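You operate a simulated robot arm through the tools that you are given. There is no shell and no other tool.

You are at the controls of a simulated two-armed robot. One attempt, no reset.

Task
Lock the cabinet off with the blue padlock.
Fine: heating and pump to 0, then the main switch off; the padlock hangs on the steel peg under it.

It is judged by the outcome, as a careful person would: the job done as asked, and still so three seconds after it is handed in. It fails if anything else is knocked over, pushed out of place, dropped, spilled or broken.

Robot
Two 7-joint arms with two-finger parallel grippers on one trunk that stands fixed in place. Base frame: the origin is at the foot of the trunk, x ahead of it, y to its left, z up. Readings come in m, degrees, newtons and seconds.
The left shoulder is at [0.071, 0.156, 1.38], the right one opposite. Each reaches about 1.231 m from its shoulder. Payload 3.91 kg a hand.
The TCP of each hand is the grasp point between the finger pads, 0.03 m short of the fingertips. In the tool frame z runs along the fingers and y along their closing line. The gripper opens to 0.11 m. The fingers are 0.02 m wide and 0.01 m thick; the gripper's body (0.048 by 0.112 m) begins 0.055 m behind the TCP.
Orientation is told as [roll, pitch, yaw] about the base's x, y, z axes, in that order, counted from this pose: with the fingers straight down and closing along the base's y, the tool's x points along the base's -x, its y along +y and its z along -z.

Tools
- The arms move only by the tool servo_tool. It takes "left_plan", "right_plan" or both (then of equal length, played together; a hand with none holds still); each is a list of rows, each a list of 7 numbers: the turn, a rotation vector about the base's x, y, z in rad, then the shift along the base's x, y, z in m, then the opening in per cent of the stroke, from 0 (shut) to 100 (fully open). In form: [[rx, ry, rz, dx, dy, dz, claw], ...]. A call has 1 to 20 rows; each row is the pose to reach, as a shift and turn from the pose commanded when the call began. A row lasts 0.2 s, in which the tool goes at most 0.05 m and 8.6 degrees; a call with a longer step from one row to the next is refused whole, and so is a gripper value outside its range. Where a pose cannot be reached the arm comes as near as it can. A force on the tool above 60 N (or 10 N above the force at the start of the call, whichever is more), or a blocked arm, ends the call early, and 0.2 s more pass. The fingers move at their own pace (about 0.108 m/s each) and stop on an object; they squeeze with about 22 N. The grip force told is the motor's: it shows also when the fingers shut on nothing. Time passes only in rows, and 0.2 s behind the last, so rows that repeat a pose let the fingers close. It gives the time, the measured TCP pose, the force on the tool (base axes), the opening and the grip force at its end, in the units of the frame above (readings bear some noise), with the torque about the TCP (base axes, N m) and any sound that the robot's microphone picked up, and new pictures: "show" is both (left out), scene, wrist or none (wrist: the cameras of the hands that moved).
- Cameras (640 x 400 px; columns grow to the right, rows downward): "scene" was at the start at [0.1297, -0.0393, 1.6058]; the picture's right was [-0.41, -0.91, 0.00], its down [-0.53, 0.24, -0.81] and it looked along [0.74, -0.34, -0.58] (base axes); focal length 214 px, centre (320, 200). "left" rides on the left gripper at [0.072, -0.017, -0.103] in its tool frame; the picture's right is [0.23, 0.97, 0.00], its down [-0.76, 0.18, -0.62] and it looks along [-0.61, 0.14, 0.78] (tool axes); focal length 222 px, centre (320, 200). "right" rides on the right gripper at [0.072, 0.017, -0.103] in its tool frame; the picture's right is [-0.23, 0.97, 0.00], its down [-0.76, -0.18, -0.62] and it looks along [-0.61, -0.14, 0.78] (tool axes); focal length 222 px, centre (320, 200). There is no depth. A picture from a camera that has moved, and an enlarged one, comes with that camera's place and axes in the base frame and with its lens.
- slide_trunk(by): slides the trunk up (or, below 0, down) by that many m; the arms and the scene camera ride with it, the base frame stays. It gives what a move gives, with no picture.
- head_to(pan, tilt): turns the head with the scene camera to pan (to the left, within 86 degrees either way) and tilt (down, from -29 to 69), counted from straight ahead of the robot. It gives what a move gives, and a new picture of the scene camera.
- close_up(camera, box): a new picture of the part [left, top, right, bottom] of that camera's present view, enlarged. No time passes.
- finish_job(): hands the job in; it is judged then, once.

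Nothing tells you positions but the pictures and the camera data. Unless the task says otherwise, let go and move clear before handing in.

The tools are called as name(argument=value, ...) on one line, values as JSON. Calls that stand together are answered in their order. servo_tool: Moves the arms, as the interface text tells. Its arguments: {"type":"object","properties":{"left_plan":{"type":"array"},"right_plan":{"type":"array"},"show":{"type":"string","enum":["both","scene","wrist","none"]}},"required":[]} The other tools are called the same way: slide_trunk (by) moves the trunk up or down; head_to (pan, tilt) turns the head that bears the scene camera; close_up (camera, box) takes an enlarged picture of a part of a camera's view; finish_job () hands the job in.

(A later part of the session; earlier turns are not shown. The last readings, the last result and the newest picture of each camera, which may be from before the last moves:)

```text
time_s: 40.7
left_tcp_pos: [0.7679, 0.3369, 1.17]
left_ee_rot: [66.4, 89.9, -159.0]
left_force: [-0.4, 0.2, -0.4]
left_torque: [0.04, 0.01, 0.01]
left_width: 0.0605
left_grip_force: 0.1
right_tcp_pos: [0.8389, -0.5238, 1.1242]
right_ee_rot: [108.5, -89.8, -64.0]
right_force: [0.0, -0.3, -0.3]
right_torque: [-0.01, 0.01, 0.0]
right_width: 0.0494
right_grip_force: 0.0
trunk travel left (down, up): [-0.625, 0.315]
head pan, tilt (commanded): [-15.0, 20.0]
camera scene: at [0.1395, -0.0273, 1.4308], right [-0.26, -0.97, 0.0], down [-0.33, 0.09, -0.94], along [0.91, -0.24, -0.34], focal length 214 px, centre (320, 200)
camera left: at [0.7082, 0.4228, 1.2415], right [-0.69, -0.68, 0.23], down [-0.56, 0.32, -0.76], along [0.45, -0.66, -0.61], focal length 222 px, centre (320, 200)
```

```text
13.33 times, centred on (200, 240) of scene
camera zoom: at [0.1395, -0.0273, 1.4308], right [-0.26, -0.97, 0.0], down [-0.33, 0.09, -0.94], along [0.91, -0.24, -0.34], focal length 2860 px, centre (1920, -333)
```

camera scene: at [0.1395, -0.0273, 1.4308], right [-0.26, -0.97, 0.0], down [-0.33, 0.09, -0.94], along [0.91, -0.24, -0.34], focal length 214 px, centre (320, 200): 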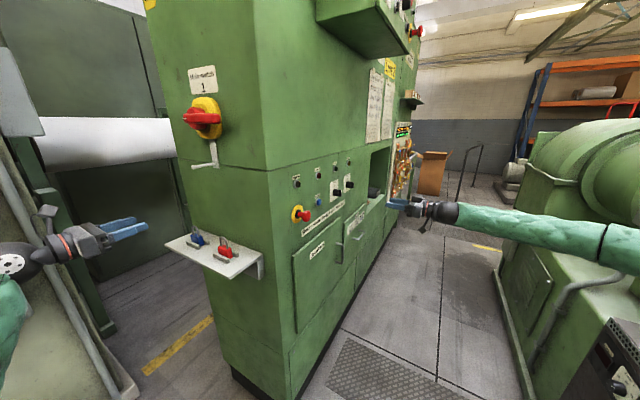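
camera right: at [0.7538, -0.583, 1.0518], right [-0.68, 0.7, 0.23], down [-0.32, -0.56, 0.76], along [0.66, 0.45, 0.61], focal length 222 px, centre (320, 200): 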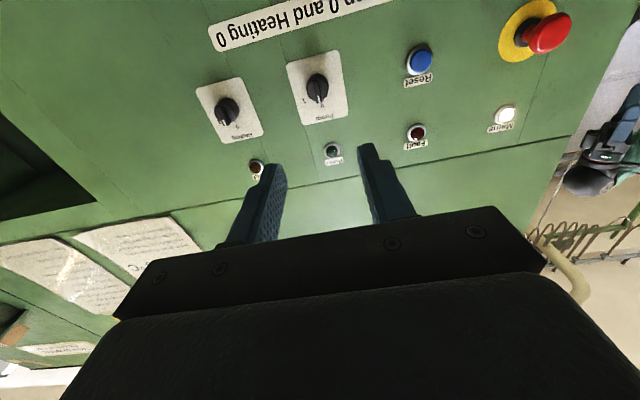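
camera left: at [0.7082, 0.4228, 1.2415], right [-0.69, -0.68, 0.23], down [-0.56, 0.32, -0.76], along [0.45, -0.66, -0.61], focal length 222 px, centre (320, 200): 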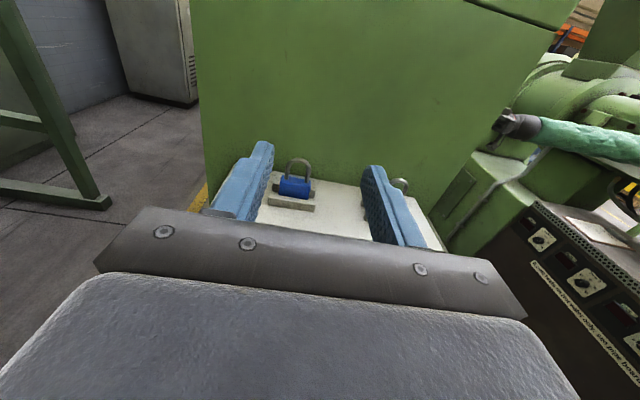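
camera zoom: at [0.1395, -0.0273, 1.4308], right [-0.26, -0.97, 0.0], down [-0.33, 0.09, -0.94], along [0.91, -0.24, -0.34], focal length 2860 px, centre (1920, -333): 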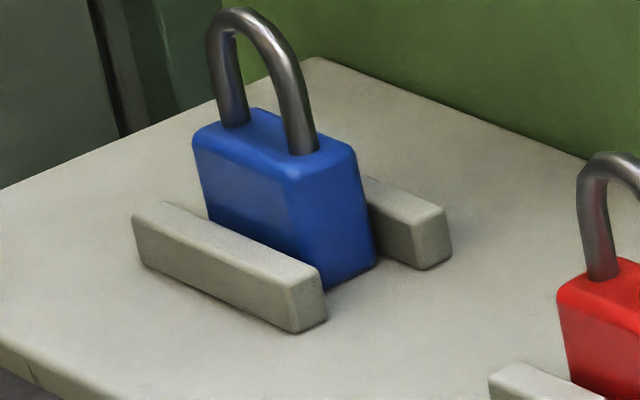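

Measured: blue padlock body 43 × 21 × 35 mm centred at along-face 0.7935, wall-normal -0.472, top z 1.0535, shackle top z 1.0905; shelf top z 1.019, rails 11 mm high. I'll go to a pre-grasp in front of the shelf with a 10° downward pitch, level with the padlock's upper body.

servo_tool(left_plan=[[0.0249, 0.0244, 0, 0.0067, 0.0066, -0.02, 60], [0.0498, 0.0489, 0, 0.0087, 0.0045, -0.05, 60], [0.0748, 0.0733, 0, 0.0187, -0.0056, -0.08, 60], [0.0997, 0.0978, 0, 0.0287, -0.0158, -0.105, 60], [0.1246, 0.1222, 0, 0.0387, -0.026, -0.12, 60], [0.1246, 0.1222, 0, 0.0487, -0.0362, -0.124, 60], [0.1246, 0.1222, 0, 0.0487, -0.0362, -0.124, 60]])

close_up(camera="left", box=[220, 100, 420, 260])

close_up(camera="scene", box=[120, 200, 240, 275])

```text
time_s: 42.3
left_tcp_pos: [0.8153, 0.3005, 1.0456]
left_ee_rot: [0.1, 80.1, 134.7]
left_force: [0.6, 0.3, -0.2]
left_torque: [0.01, 0.06, 0.0]
left_width: 0.0662
left_grip_force: 0.0
right_tcp_pos: [0.8385, -0.522, 1.1243]
right_ee_rot: [100.0, -89.8, -55.6]
right_force: [0.1, -0.3, -0.7]
right_torque: [0.0, 0.02, -0.03]
right_width: 0.0495
right_grip_force: 0.1
trunk travel left (down, up): [-0.625, 0.315]
head pan, tilt (commanded): [-15.0, 20.0]
camera scene: at [0.1395, -0.0269, 1.4308], right [-0.26, -0.97, 0.0], down [-0.33, 0.09, -0.94], along [0.91, -0.24, -0.34], focal length 214 px, centre (320, 200)
camera left: at [0.7644, 0.3769, 1.1344], right [-0.67, -0.71, 0.22], down [-0.65, 0.41, -0.64], along [0.36, -0.57, -0.73], focal length 222 px, centre (320, 200)
```

scene: 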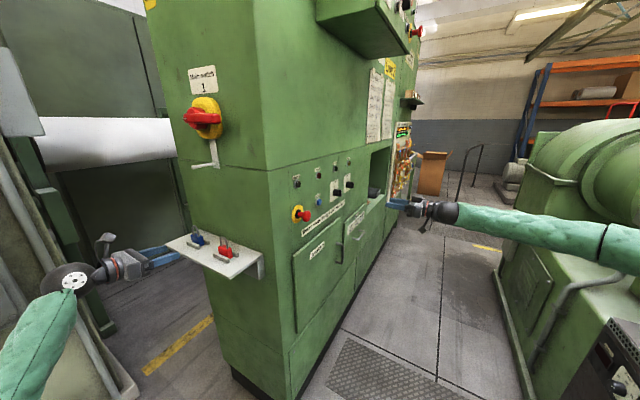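
left: 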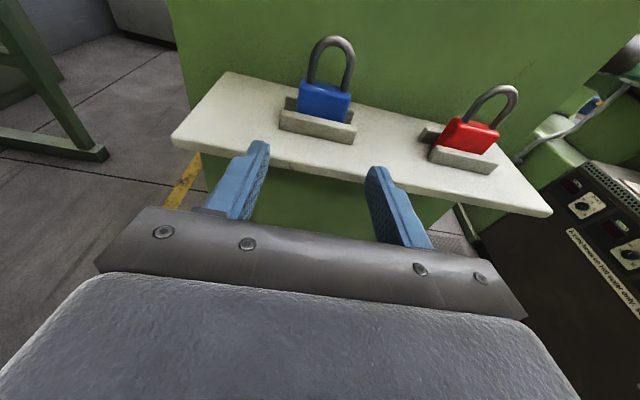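

```text
2.50 times, centred on (320, 180) of left
camera zoom: at [0.7644, 0.3769, 1.1344], right [-0.67, -0.71, 0.22], down [-0.65, 0.41, -0.64], along [0.36, -0.57, -0.73], focal length 555 px, centre (320, 250)
```

zoom: 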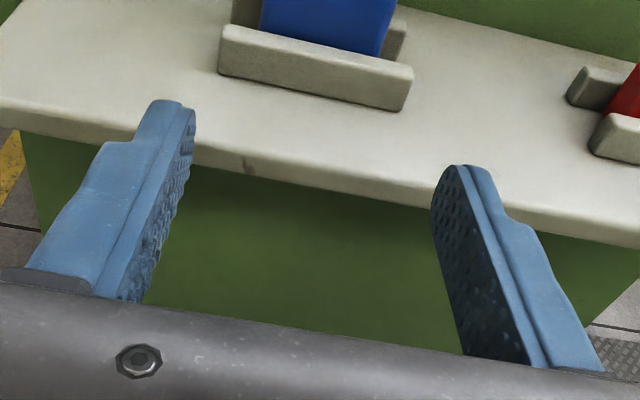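

```text
5.33 times, centred on (180, 238) of scene
camera zoom: at [0.1395, -0.0269, 1.4308], right [-0.26, -0.97, 0.0], down [-0.33, 0.09, -0.94], along [0.91, -0.24, -0.34], focal length 1144 px, centre (1067, 0)
```

zoom: 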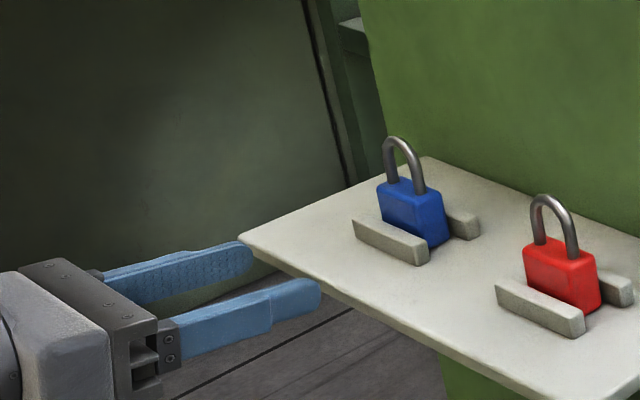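

close_up(camera="left", box=[265, 25, 375, 155])

```text
3.08 times, centred on (320, 90) of left
camera zoom: at [0.7644, 0.3769, 1.1344], right [-0.67, -0.71, 0.22], down [-0.65, 0.41, -0.64], along [0.36, -0.57, -0.73], focal length 684 px, centre (320, 538)
```

zoom: 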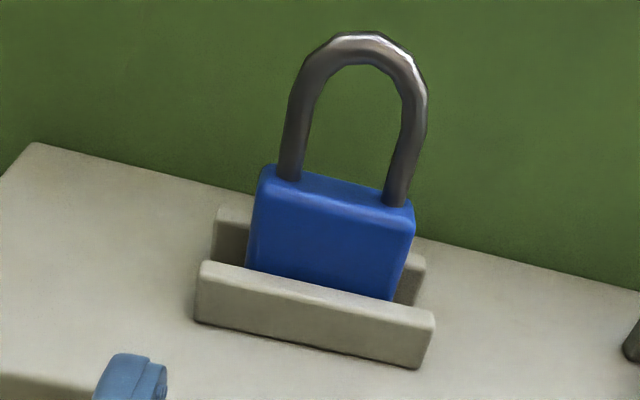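

The padlock is on the tool's centre line. I'll advance straight in at z ≈ 1.0485 so the fingers pass just above the rails, still open.

servo_tool(left_plan=[[0, 0, 0, 0.0018, 0.0018, 0.003, 60], [0, 0, 0, 0.0193, -0.016, 0.003, 60], [0, 0, 0, 0.0368, -0.0339, 0.003, 60], [0, 0, 0, 0.0508, -0.0482, 0.003, 60], [0, 0, 0, 0.0613, -0.0589, 0.003, 60], [0, 0, 0, 0.071, -0.0688, 0.003, 60], [0, 0, 0, 0.071, -0.0688, 0.003, 60]])

close_up(camera="left", box=[240, 90, 400, 230])

close_up(camera="scene", box=[150, 215, 240, 275])

```text
time_s: 43.3
left_tcp_pos: [0.8621, 0.2625, 1.0474]
left_ee_rot: [-0.1, 79.7, 134.7]
left_force: [-41.2, 41.3, -3.6]
left_torque: [0.45, 0.69, -1.9]
left_width: 0.0657
left_grip_force: 0.1
right_tcp_pos: [0.8379, -0.5213, 1.1261]
right_ee_rot: [-80.9, -89.8, 125.3]
right_force: [-0.1, 0.4, 0.1]
right_torque: [0.0, -0.01, 0.06]
right_width: 0.0492
right_grip_force: 0.1
trunk travel left (down, up): [-0.625, 0.315]
head pan, tilt (commanded): [-15.0, 20.0]
stopped in row 5 (left hand): the force on the tool passed its limit at 83 N (the readings are from after the stop); the commanded pose is now the measured one
camera scene: at [0.1363, -0.0233, 1.4311], right [-0.26, -0.97, 0.0], down [-0.33, 0.09, -0.94], along [0.91, -0.24, -0.34], focal length 214 px, centre (320, 200)
camera left: at [0.8114, 0.3378, 1.1368], right [-0.66, -0.72, 0.22], down [-0.65, 0.41, -0.64], along [0.37, -0.57, -0.74], focal length 222 px, centre (320, 200)
```

scene: 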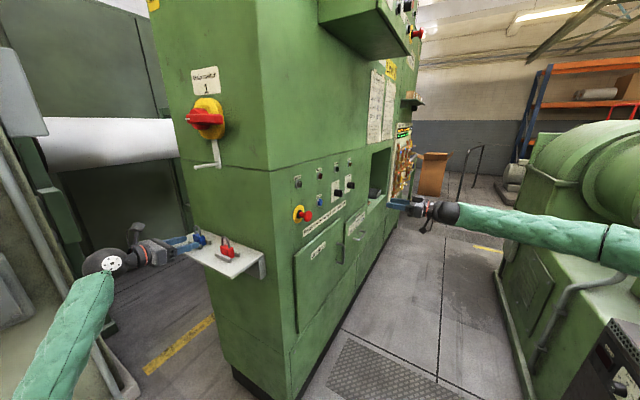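
left: 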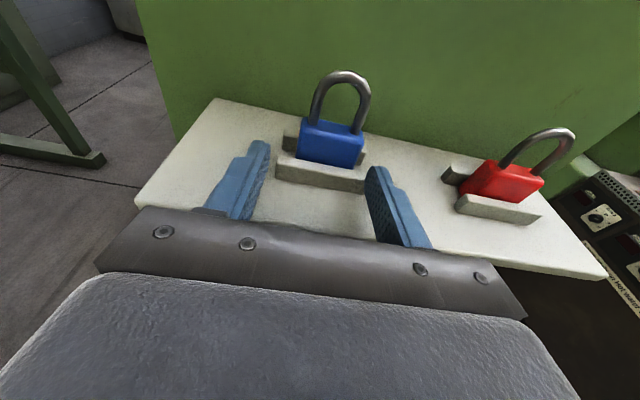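

```text
2.86 times, centred on (320, 160) of left
camera zoom: at [0.8114, 0.3378, 1.1368], right [-0.66, -0.72, 0.22], down [-0.65, 0.41, -0.64], along [0.37, -0.57, -0.74], focal length 635 px, centre (320, 314)
```

zoom: 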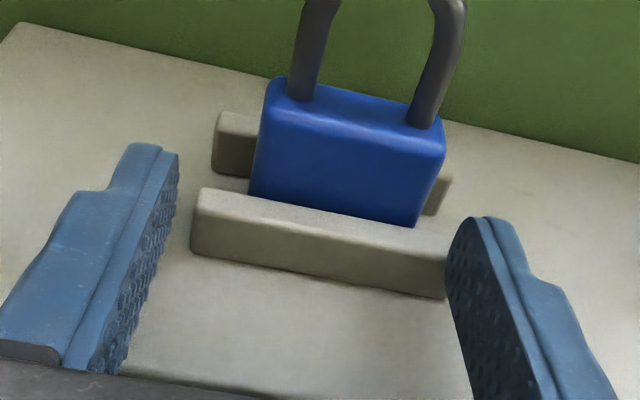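

```text
6.67 times, centred on (195, 245) of scene
camera zoom: at [0.1363, -0.0233, 1.4311], right [-0.26, -0.97, 0.0], down [-0.33, 0.09, -0.94], along [0.91, -0.24, -0.34], focal length 1430 px, centre (1153, -100)
```

zoom: 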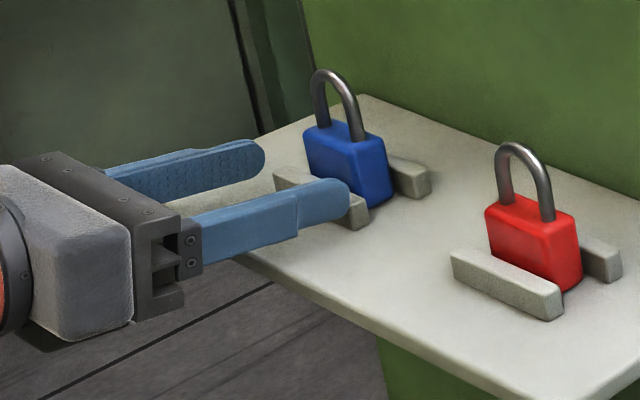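

The hand stopped on contact: the right fingertip seems to have met the end of the front rail, which must be a bit taller than I judged. I'll back off and re-measure.

servo_tool(left_plan=[[0, 0, 0, -0.007, 0.0071, 0.001, 60], [0, 0, 0, -0.0175, 0.0179, 0.003, 60], [0, 0, 0, -0.028, 0.0286, 0.005, 60], [0, 0, 0, -0.0311, 0.0256, 0.005, 60], [0, 0, 0, -0.0311, 0.0256, 0.005, 60]])

close_up(camera="left", box=[260, 60, 400, 180])

close_up(camera="scene", box=[180, 225, 220, 255])

```text
time_s: 44.5
left_tcp_pos: [0.8343, 0.2831, 1.0522]
left_ee_rot: [0.1, 79.7, 134.7]
left_force: [1.3, 0.9, -0.1]
left_torque: [0.0, 0.0, -0.01]
left_width: 0.0658
left_grip_force: 0.1
right_tcp_pos: [0.8391, -0.5235, 1.1251]
right_ee_rot: [68.4, -89.9, -23.9]
right_force: [-0.2, 0.9, -0.7]
right_torque: [0.03, 0.03, -0.02]
right_width: 0.0494
right_grip_force: 0.1
trunk travel left (down, up): [-0.625, 0.315]
head pan, tilt (commanded): [-15.0, 20.0]
camera scene: at [0.1398, -0.0267, 1.4308], right [-0.26, -0.97, 0.0], down [-0.33, 0.09, -0.94], along [0.91, -0.24, -0.34], focal length 214 px, centre (320, 200)
camera left: at [0.7832, 0.3591, 1.1415], right [-0.66, -0.71, 0.22], down [-0.65, 0.41, -0.64], along [0.36, -0.57, -0.74], focal length 222 px, centre (320, 200)
```

scene: 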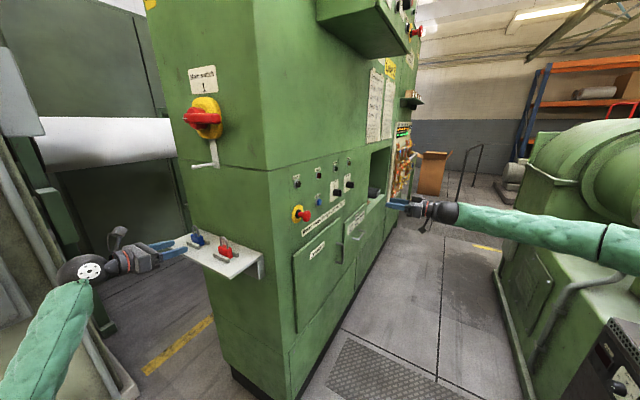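
left: 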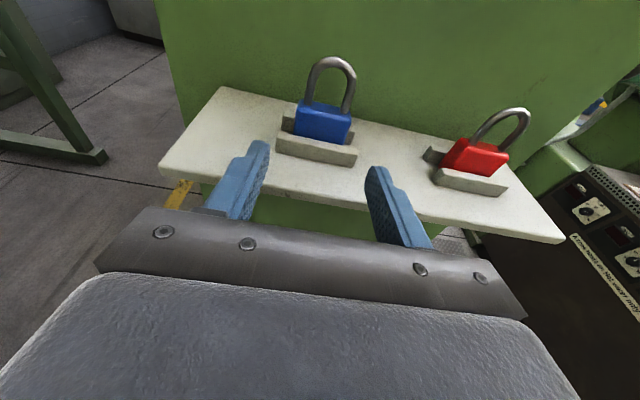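

```text
3.33 times, centred on (330, 120) of left
camera zoom: at [0.7832, 0.3591, 1.1415], right [-0.66, -0.71, 0.22], down [-0.65, 0.41, -0.64], along [0.36, -0.57, -0.74], focal length 740 px, centre (287, 467)
```

zoom: 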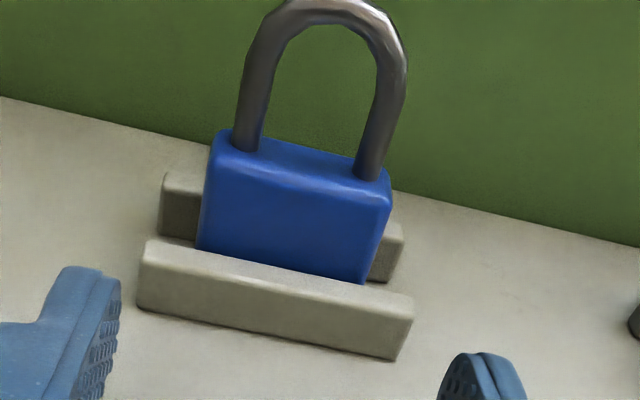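

```text
13.33 times, centred on (200, 240) of scene
camera zoom: at [0.1398, -0.0267, 1.4308], right [-0.26, -0.97, 0.0], down [-0.33, 0.09, -0.94], along [0.91, -0.24, -0.34], focal length 2860 px, centre (1920, -333)
```

zoom: 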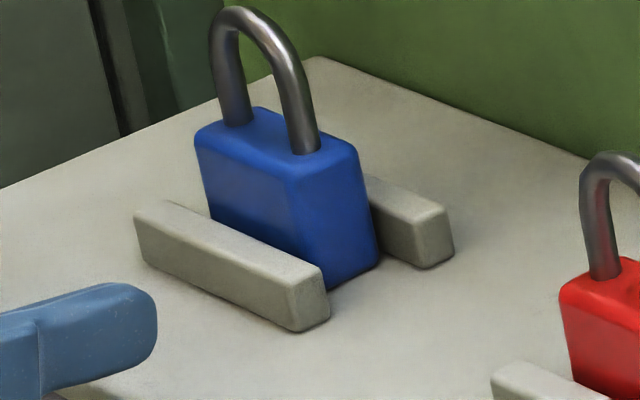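

Nothing moved. I'll flatten the pitch to about 5° and raise the hand slightly so the fingertips clear the rails by about 7 mm, then advance again slowly.

servo_tool(left_plan=[[-0.066, -0.0648, 0, 0.0007, 0.0007, -0.001, 60], [-0.066, -0.0648, 0, 0.0147, -0.0136, -0.001, 60], [-0.066, -0.0648, 0, 0.0252, -0.0243, -0.001, 60], [-0.066, -0.0648, 0, 0.0343, -0.0335, -0.001, 60], [-0.066, -0.0648, 0, 0.0434, -0.0428, -0.001, 60], [-0.066, -0.0648, 0, 0.0519, -0.0515, -0.001, 60], [-0.066, -0.0648, 0, 0.0519, -0.0515, -0.001, 60]])

close_up(camera="left", box=[240, 90, 400, 230])

close_up(camera="scene", box=[160, 215, 240, 265])

```text
time_s: 46.1
left_tcp_pos: [0.8856, 0.229, 1.0504]
left_ee_rot: [0.0, 85.0, 134.7]
left_force: [0.6, -0.2, 0.4]
left_torque: [-0.02, 0.02, -0.03]
left_width: 0.0659
left_grip_force: 0.2
right_tcp_pos: [0.8393, -0.5226, 1.123]
right_ee_rot: [79.1, -89.8, -34.7]
right_force: [0.9, 0.3, 0.4]
right_torque: [-0.01, -0.01, 0.01]
right_width: 0.0497
right_grip_force: 0.0
trunk travel left (down, up): [-0.625, 0.315]
head pan, tilt (commanded): [-15.0, 20.0]
camera scene: at [0.1396, -0.027, 1.4308], right [-0.26, -0.97, 0.0], down [-0.33, 0.09, -0.94], along [0.91, -0.24, -0.34], focal length 214 px, centre (320, 200)
camera left: at [0.8293, 0.3106, 1.1309], right [-0.68, -0.7, 0.23], down [-0.61, 0.36, -0.7], along [0.41, -0.62, -0.67], focal length 222 px, centre (320, 200)
```

scene: 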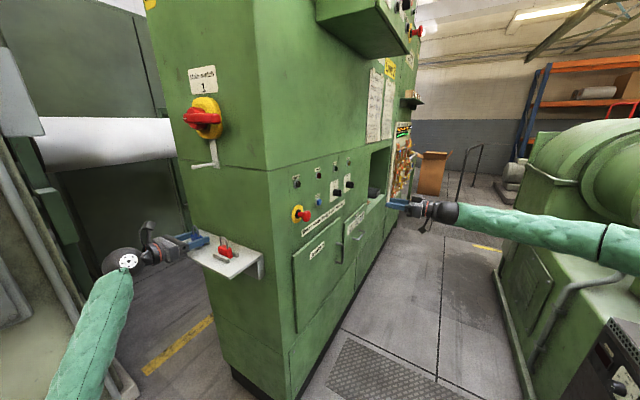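
left: 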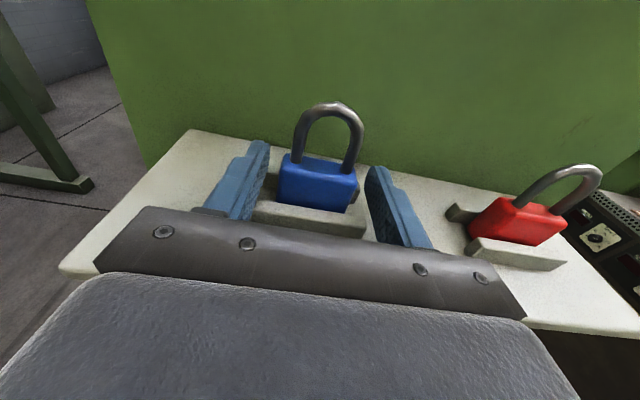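

```text
2.86 times, centred on (320, 160) of left
camera zoom: at [0.8293, 0.3106, 1.1309], right [-0.68, -0.7, 0.23], down [-0.61, 0.36, -0.7], along [0.41, -0.62, -0.67], focal length 635 px, centre (320, 314)
```

zoom: 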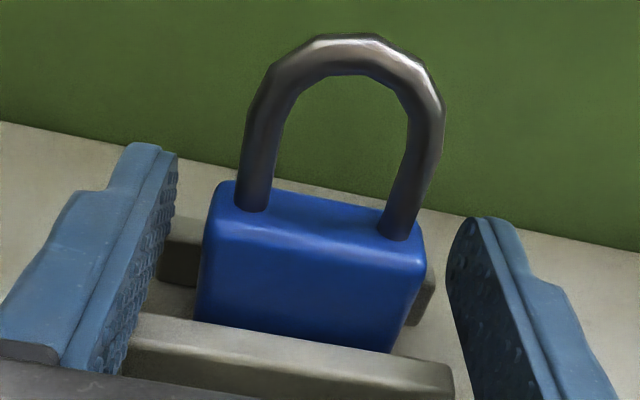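

```text
8.00 times, centred on (200, 240) of scene
camera zoom: at [0.1396, -0.027, 1.4308], right [-0.26, -0.97, 0.0], down [-0.33, 0.09, -0.94], along [0.91, -0.24, -0.34], focal length 1716 px, centre (1280, -120)
```

zoom: 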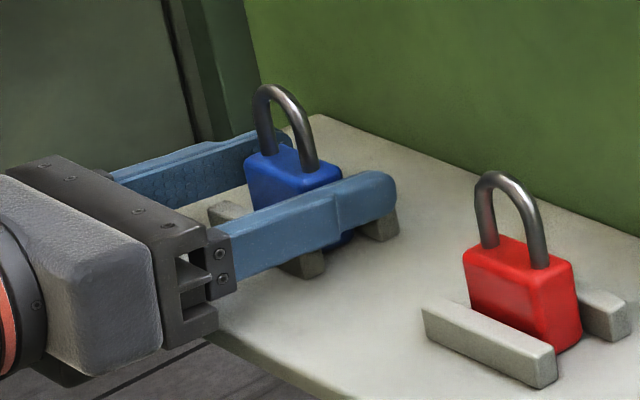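

The fingers straddle the padlock body, clear of the rails. Small 2 mm sideways correction and close.

servo_tool(left_plan=[[0, 0, 0, 0.0015, 0.0015, 0, 60], [0, 0, 0, 0.0015, 0.0015, 0, 50], [0, 0, 0, 0.0015, 0.0015, 0, 42], [0, 0, 0, 0.0015, 0.0015, 0, 35], [0, 0, 0, 0.0015, 0.0015, 0, 20], [0, 0, 0, 0.0015, 0.0015, 0, 20]], show="wrist")

close_up(camera="left", box=[240, 90, 400, 230])

close_up(camera="scene", box=[160, 215, 240, 265])

```text
time_s: 47.5
left_tcp_pos: [0.8877, 0.2312, 1.0497]
left_ee_rot: [0.1, 85.0, 134.8]
left_force: [0.8, -0.2, 1.3]
left_torque: [-0.04, -0.01, 0.03]
left_width: 0.0458
left_grip_force: 22.3
right_tcp_pos: [0.8378, -0.5234, 1.1246]
right_ee_rot: [82.5, -89.9, -37.9]
right_force: [-0.2, -0.3, 0.4]
right_torque: [0.0, 0.0, 0.01]
right_width: 0.0495
right_grip_force: 0.1
trunk travel left (down, up): [-0.625, 0.315]
head pan, tilt (commanded): [-15.0, 20.0]
camera left: at [0.8306, 0.3119, 1.1305], right [-0.68, -0.7, 0.23], down [-0.61, 0.36, -0.7], along [0.41, -0.62, -0.67], focal length 222 px, centre (320, 200)
```

left: 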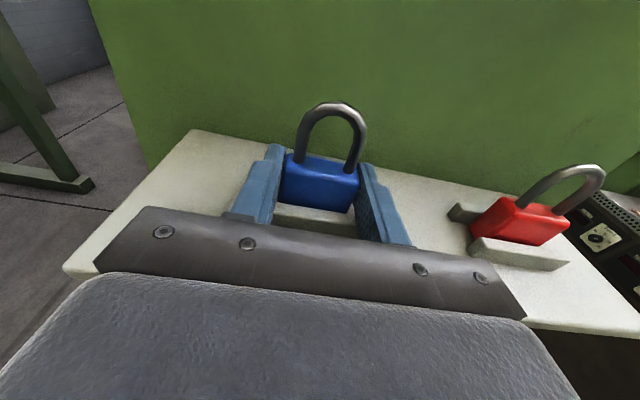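

```text
2.86 times, centred on (320, 160) of left
camera zoom: at [0.8306, 0.3119, 1.1305], right [-0.68, -0.7, 0.23], down [-0.61, 0.36, -0.7], along [0.41, -0.62, -0.67], focal length 635 px, centre (320, 314)
```

zoom: 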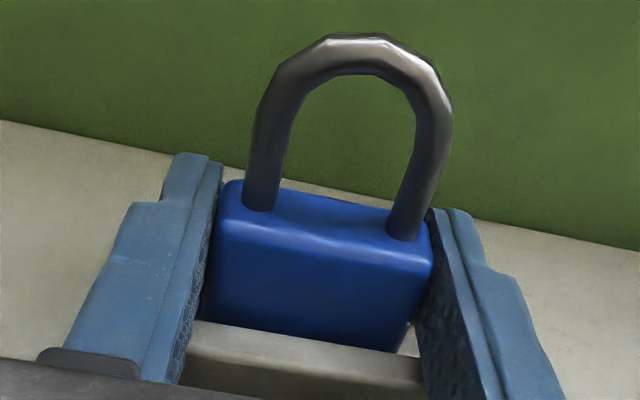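

```text
8.00 times, centred on (200, 240) of scene
camera zoom: at [0.1398, -0.0273, 1.4308], right [-0.26, -0.97, 0.0], down [-0.33, 0.09, -0.94], along [0.91, -0.24, -0.34], focal length 1716 px, centre (1280, -120)
```

zoom: 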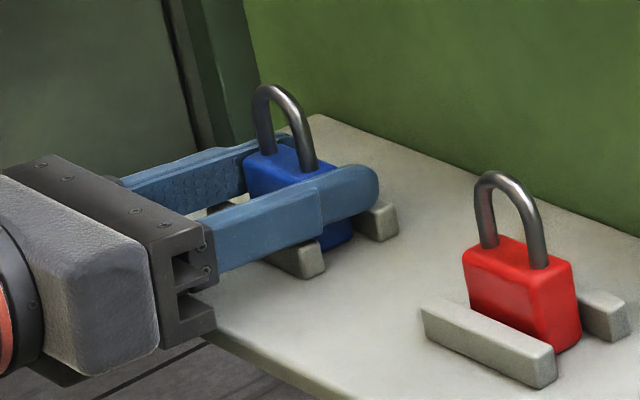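

The padlock is held (46 mm). Lift straight up out of the rails.

servo_tool(left_plan=[[0, 0, 0, 0, 0, 0, 0], [0, 0, 0, 0, 0, 0.006, 0], [0, 0, 0, 0, 0, 0.018, 0], [0, 0, 0, 0, 0, 0.036, 0], [0, 0, 0, 0, 0, 0.06, 0], [0, 0, 0, 0, 0, 0.06, 0]])

close_up(camera="left", box=[240, 90, 400, 230])

close_up(camera="scene", box=[150, 190, 240, 265])

```text
time_s: 48.9
left_tcp_pos: [0.8874, 0.2317, 1.1103]
left_ee_rot: [0.5, 85.0, 135.2]
left_force: [0.5, -0.3, -1.8]
left_torque: [-0.01, 0.01, -0.01]
left_width: 0.0459
left_grip_force: 22.2
right_tcp_pos: [0.8399, -0.5232, 1.1241]
right_ee_rot: [71.9, -89.9, -27.5]
right_force: [0.0, 0.7, 0.5]
right_torque: [0.02, -0.03, -0.03]
right_width: 0.0496
right_grip_force: 0.1
trunk travel left (down, up): [-0.625, 0.315]
head pan, tilt (commanded): [-15.0, 20.0]
camera scene: at [0.14, -0.027, 1.4307], right [-0.26, -0.97, 0.0], down [-0.33, 0.09, -0.94], along [0.91, -0.24, -0.34], focal length 214 px, centre (320, 200)
camera left: at [0.8312, 0.3133, 1.1912], right [-0.68, -0.7, 0.23], down [-0.61, 0.36, -0.7], along [0.41, -0.62, -0.67], focal length 222 px, centre (320, 200)
```

scene: 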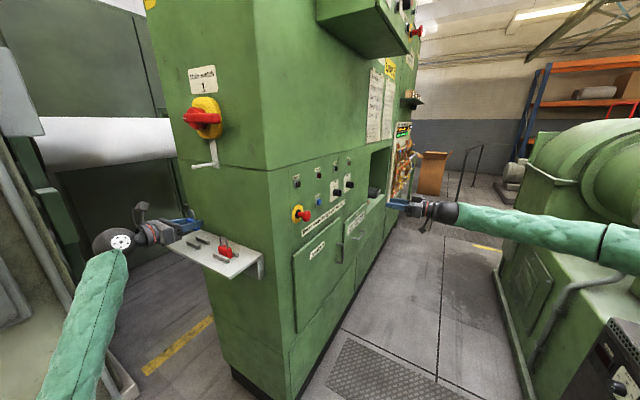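
left: 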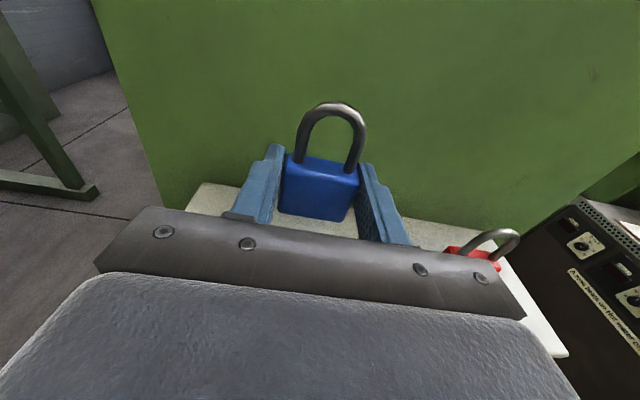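

```text
2.86 times, centred on (320, 160) of left
camera zoom: at [0.8312, 0.3133, 1.1912], right [-0.68, -0.7, 0.23], down [-0.61, 0.36, -0.7], along [0.41, -0.62, -0.67], focal length 635 px, centre (320, 314)
```

zoom: 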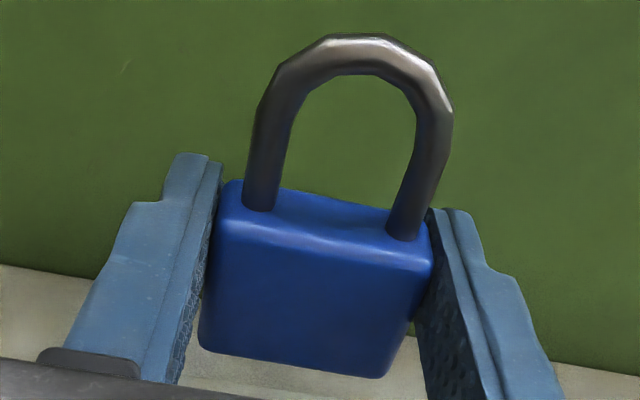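

```text
5.33 times, centred on (195, 228) of scene
camera zoom: at [0.14, -0.027, 1.4307], right [-0.26, -0.97, 0.0], down [-0.33, 0.09, -0.94], along [0.91, -0.24, -0.34], focal length 1144 px, centre (987, 53)
```

zoom: 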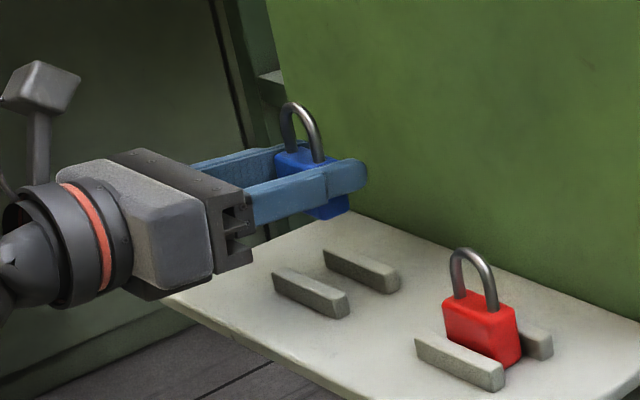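

The padlock hangs firmly in the grip, shackle opening from 5 to 35 mm above the TCP. I'll bring it out, up and sideways to a standoff straight in front of the peg.

servo_tool(left_plan=[[0, 0, 0, -0.014, 0.0143, 0.01, 0], [0, 0, 0, -0.035, 0.0357, 0.03, 0], [0, 0, 0, -0.0426, 0.0434, 0.065, 0], [0, 0, 0, -0.0497, 0.0364, 0.105, 0], [0, 0, 0, -0.064, 0.0224, 0.14, 0], [0, 0, 0, -0.0819, 0.0049, 0.165, 0], [0, 0, 0, -0.0949, -0.0079, 0.1727, 0], [0, 0, 0, -0.0949, -0.0079, 0.1727, 0]])

close_up(camera="left", box=[240, 60, 400, 220])

close_up(camera="scene", box=[130, 120, 240, 200])

```text
time_s: 50.7
left_tcp_pos: [0.7898, 0.2242, 1.2838]
left_ee_rot: [0.3, 85.0, 134.9]
left_force: [-0.6, 0.2, -1.2]
left_torque: [0.03, 0.01, -0.04]
left_width: 0.0455
left_grip_force: 22.0
right_tcp_pos: [0.8391, -0.5231, 1.1237]
right_ee_rot: [63.2, -89.9, -18.9]
right_force: [-0.6, 0.3, 1.1]
right_torque: [0.02, 0.02, -0.03]
right_width: 0.0497
right_grip_force: 0.1
trunk travel left (down, up): [-0.625, 0.315]
head pan, tilt (commanded): [-15.0, 20.0]
camera scene: at [0.1399, -0.0266, 1.4308], right [-0.26, -0.97, 0.0], down [-0.33, 0.09, -0.94], along [0.91, -0.24, -0.34], focal length 214 px, centre (320, 200)
camera left: at [0.7342, 0.3053, 1.3647], right [-0.68, -0.7, 0.23], down [-0.61, 0.36, -0.7], along [0.41, -0.62, -0.67], focal length 222 px, centre (320, 200)
```

scene: 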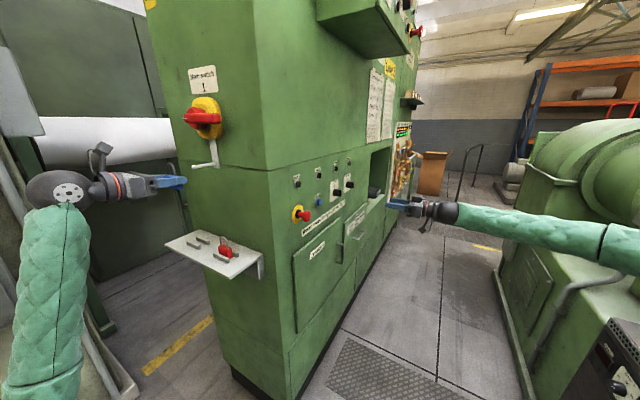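
left: 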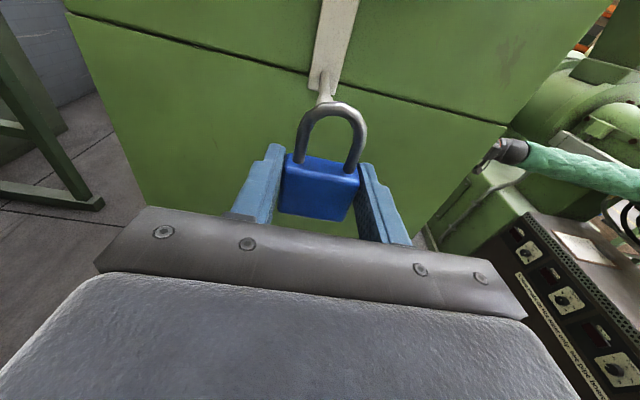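

```text
2.50 times, centred on (320, 140) of left
camera zoom: at [0.7342, 0.3053, 1.3647], right [-0.68, -0.7, 0.23], down [-0.61, 0.36, -0.7], along [0.41, -0.62, -0.67], focal length 555 px, centre (320, 350)
```

zoom: 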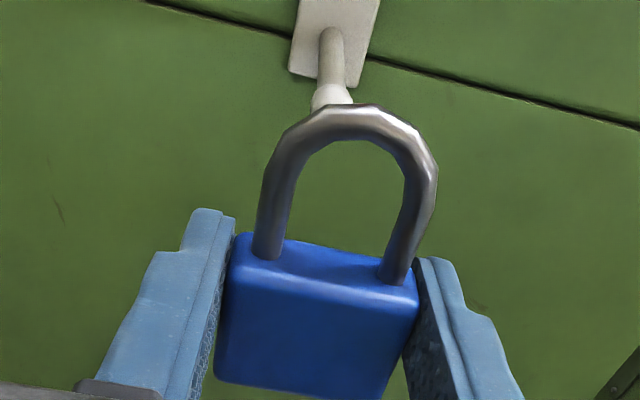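

```text
5.00 times, centred on (185, 160) of scene
camera zoom: at [0.1399, -0.0266, 1.4308], right [-0.26, -0.97, 0.0], down [-0.33, 0.09, -0.94], along [0.91, -0.24, -0.34], focal length 1072 px, centre (995, 400)
```

zoom: 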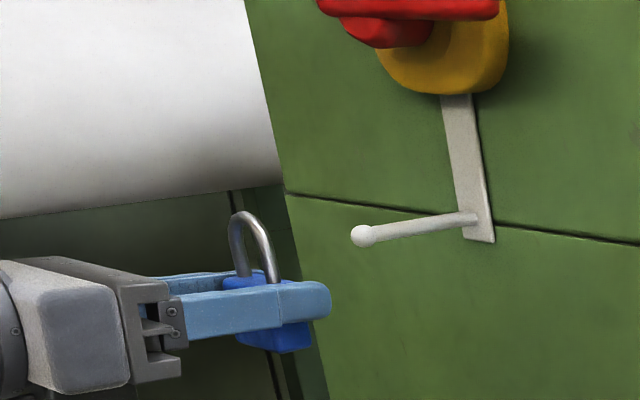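

The peg axis is at about along-face 0.7245, z 1.306; the shackle opening is centred within 3 mm of it. I'll shift 3 mm sideways and advance until the shackle is just before the ball end, then check.

servo_tool(left_plan=[[0, 0, 0, 0.0021, 0.0021, 0, 0], [0, 0, 0, 0.0126, -0.0086, 0, 0], [0, 0, 0, 0.0231, -0.0193, 0, 0], [0, 0, 0, 0.0315, -0.0279, 0, 0], [0, 0, 0, 0.0315, -0.0279, 0, 0]])

close_up(camera="left", box=[260, 60, 380, 200])

close_up(camera="scene", box=[160, 130, 230, 185])

```text
time_s: 51.9
left_tcp_pos: [0.8246, 0.1955, 1.2822]
left_ee_rot: [0.1, 85.0, 134.7]
left_force: [-0.4, -0.1, -1.4]
left_torque: [-0.01, 0.01, -0.01]
left_width: 0.0459
left_grip_force: 22.2
right_tcp_pos: [0.8391, -0.5244, 1.1239]
right_ee_rot: [76.8, -89.9, -32.5]
right_force: [-0.1, 0.4, 0.5]
right_torque: [0.03, 0.0, 0.0]
right_width: 0.0497
right_grip_force: 0.1
trunk travel left (down, up): [-0.625, 0.315]
head pan, tilt (commanded): [-15.0, 20.0]
camera scene: at [0.1398, -0.027, 1.4308], right [-0.26, -0.97, 0.0], down [-0.33, 0.09, -0.94], along [0.91, -0.24, -0.34], focal length 214 px, centre (320, 200)
camera left: at [0.7677, 0.2768, 1.3632], right [-0.68, -0.7, 0.23], down [-0.61, 0.36, -0.7], along [0.41, -0.62, -0.67], focal length 222 px, centre (320, 200)
```

scene: 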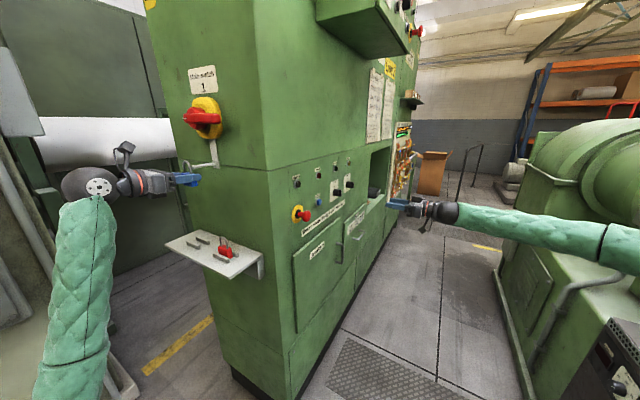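
left: 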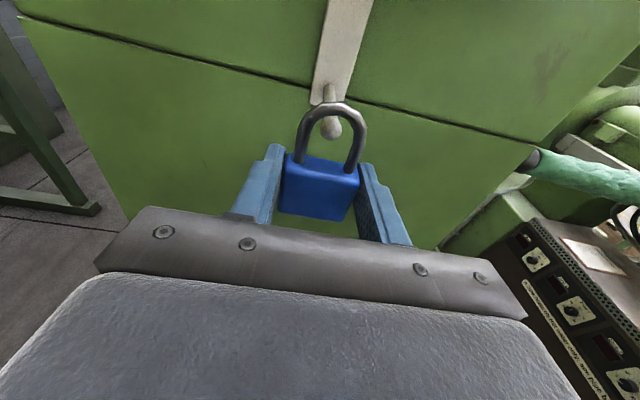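

```text
2.86 times, centred on (320, 130) of left
camera zoom: at [0.7677, 0.2768, 1.3632], right [-0.68, -0.7, 0.23], down [-0.61, 0.36, -0.7], along [0.41, -0.62, -0.67], focal length 635 px, centre (320, 400)
```

zoom: 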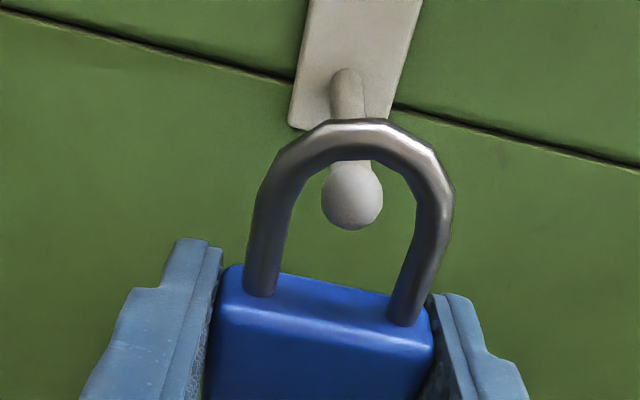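

```text
7.27 times, centred on (195, 158) of scene
camera zoom: at [0.1398, -0.027, 1.4308], right [-0.26, -0.97, 0.0], down [-0.33, 0.09, -0.94], along [0.91, -0.24, -0.34], focal length 1560 px, centre (1229, 509)
```

zoom: 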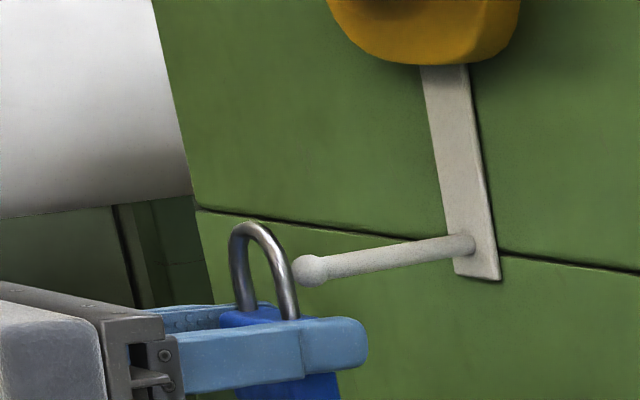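

The ball end shows centred inside the shackle. Fine trim and advance slowly ~51 mm so the shackle ends up at mid-peg.

servo_tool(left_plan=[[0, 0, 0, -0.0011, -0.001, 0.002, 0], [0, 0, 0, 0.006, -0.0082, 0.002, 0], [0, 0, 0, 0.0132, -0.0156, 0.002, 0], [0, 0, 0, 0.0206, -0.023, 0.002, 0], [0, 0, 0, 0.0277, -0.0304, 0.002, 0], [0, 0, 0, 0.0349, -0.0377, 0.002, 0], [0, 0, 0, 0.0349, -0.0377, 0.002, 0]])

close_up(camera="left", box=[260, 60, 380, 200])

close_up(camera="scene", box=[170, 130, 230, 180])

```text
time_s: 53.5
left_tcp_pos: [0.8582, 0.1575, 1.2852]
left_ee_rot: [0.3, 85.0, 135.0]
left_force: [0.4, -0.4, -0.7]
left_torque: [0.0, 0.05, 0.01]
left_width: 0.0456
left_grip_force: 22.4
right_tcp_pos: [0.8378, -0.5226, 1.1242]
right_ee_rot: [75.5, -89.9, -31.0]
right_force: [-0.2, -0.8, 0.3]
right_torque: [0.01, -0.01, -0.02]
right_width: 0.0494
right_grip_force: 0.0
trunk travel left (down, up): [-0.625, 0.315]
head pan, tilt (commanded): [-15.0, 20.0]
camera scene: at [0.1398, -0.027, 1.4308], right [-0.26, -0.97, 0.0], down [-0.33, 0.09, -0.94], along [0.91, -0.24, -0.34], focal length 214 px, centre (320, 200)
camera left: at [0.802, 0.2396, 1.3666], right [-0.68, -0.7, 0.23], down [-0.61, 0.36, -0.7], along [0.41, -0.62, -0.67], focal length 222 px, centre (320, 200)
```

scene: 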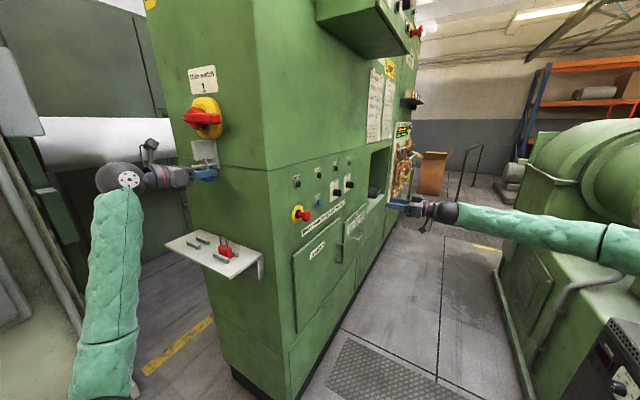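
left: 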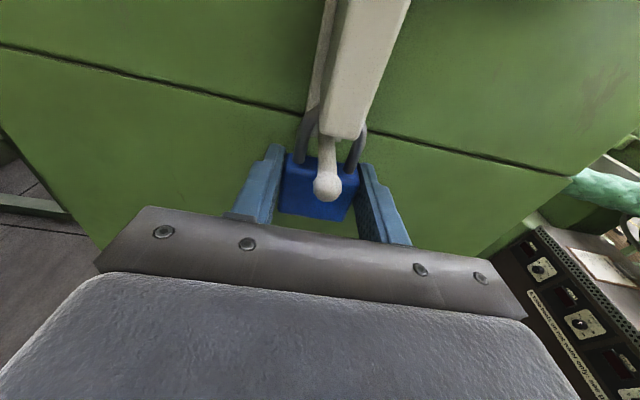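

```text
2.86 times, centred on (320, 130) of left
camera zoom: at [0.802, 0.2396, 1.3666], right [-0.68, -0.7, 0.23], down [-0.61, 0.36, -0.7], along [0.41, -0.62, -0.67], focal length 635 px, centre (320, 400)
```

zoom: 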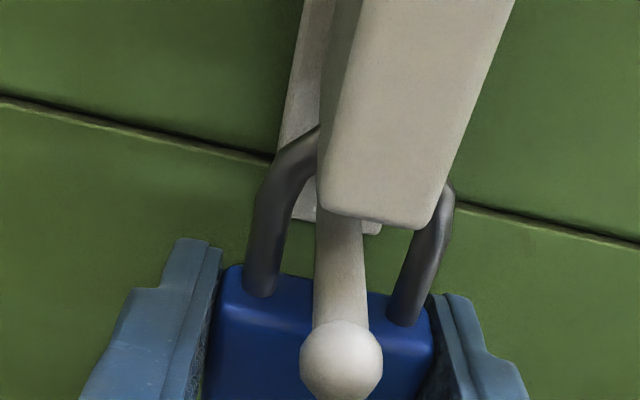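

```text
8.00 times, centred on (200, 155) of scene
camera zoom: at [0.1398, -0.027, 1.4308], right [-0.26, -0.97, 0.0], down [-0.33, 0.09, -0.94], along [0.91, -0.24, -0.34], focal length 1716 px, centre (1280, 560)
```

zoom: 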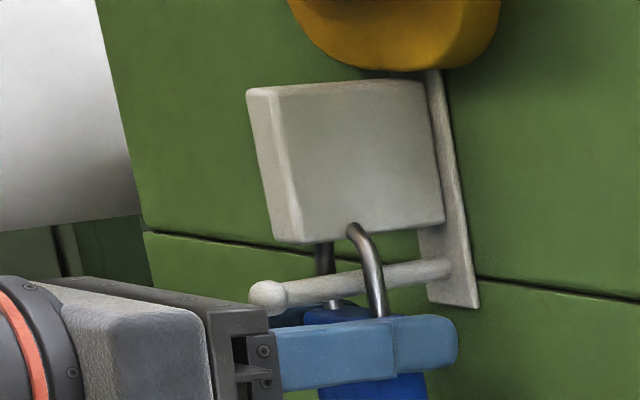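

The shackle is over the peg, and a blocking piece has swung in between switch and peg – the lock-off is engaged. I'll lower 8 mm so the shackle nearly rests on the peg, before letting go.

servo_tool(left_plan=[[0, 0, 0, 0, 0, -0.003, 0], [0, 0, 0, 0, 0, -0.006, 0], [0, 0, 0, 0, 0, -0.008, 0], [0, 0, 0, 0, 0, -0.008, 0]])

close_up(camera="scene", box=[170, 130, 230, 180])

close_up(camera="left", box=[240, 0, 420, 210])

```text
time_s: 54.5
left_tcp_pos: [0.858, 0.1584, 1.2765]
left_ee_rot: [0.3, 85.0, 134.9]
left_force: [-1.3, -0.8, -0.6]
left_torque: [-0.03, -0.02, 0.0]
left_width: 0.0456
left_grip_force: 22.3
right_tcp_pos: [0.8398, -0.5235, 1.1233]
right_ee_rot: [79.7, -90.0, -35.3]
right_force: [0.9, -0.1, 0.5]
right_torque: [0.01, 0.02, -0.04]
right_width: 0.0495
right_grip_force: 0.0
trunk travel left (down, up): [-0.625, 0.315]
head pan, tilt (commanded): [-15.0, 20.0]
camera scene: at [0.1399, -0.0272, 1.4307], right [-0.26, -0.97, 0.0], down [-0.33, 0.09, -0.94], along [0.91, -0.24, -0.34], focal length 214 px, centre (320, 200)
camera left: at [0.8017, 0.2398, 1.3579], right [-0.68, -0.7, 0.23], down [-0.61, 0.36, -0.7], along [0.41, -0.62, -0.67], focal length 222 px, centre (320, 200)
```

scene: 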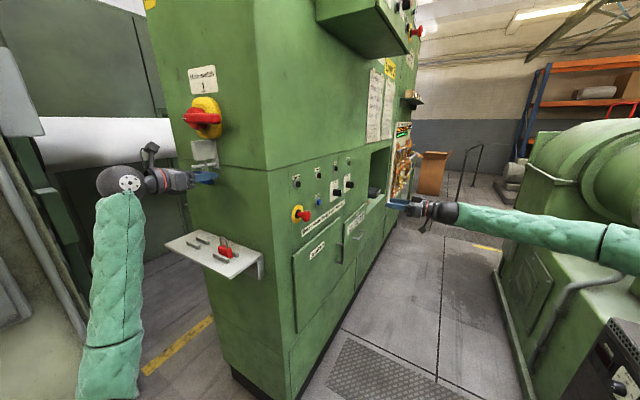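
left: 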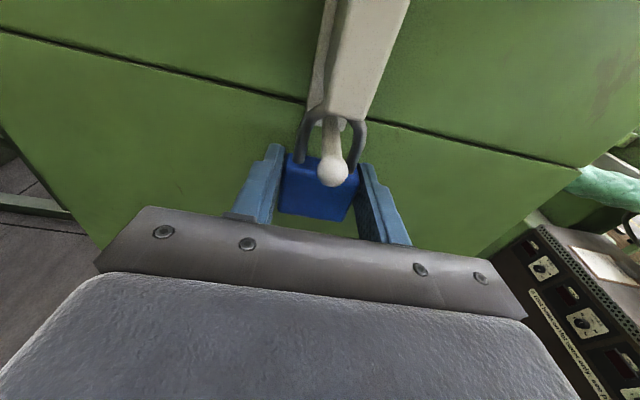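

```text
8.00 times, centred on (200, 155) of scene
camera zoom: at [0.1399, -0.0272, 1.4307], right [-0.26, -0.97, 0.0], down [-0.33, 0.09, -0.94], along [0.91, -0.24, -0.34], focal length 1716 px, centre (1280, 560)
```

zoom: 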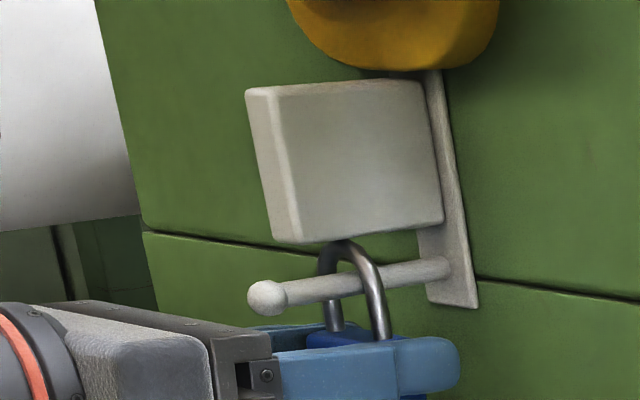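

```text
1.90 times, centred on (330, 105) of left
camera zoom: at [0.8017, 0.2398, 1.3579], right [-0.68, -0.7, 0.23], down [-0.61, 0.36, -0.7], along [0.41, -0.62, -0.67], focal length 423 px, centre (301, 381)
```

zoom: 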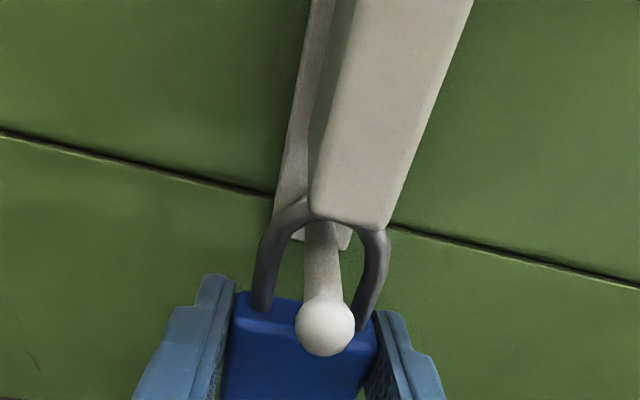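

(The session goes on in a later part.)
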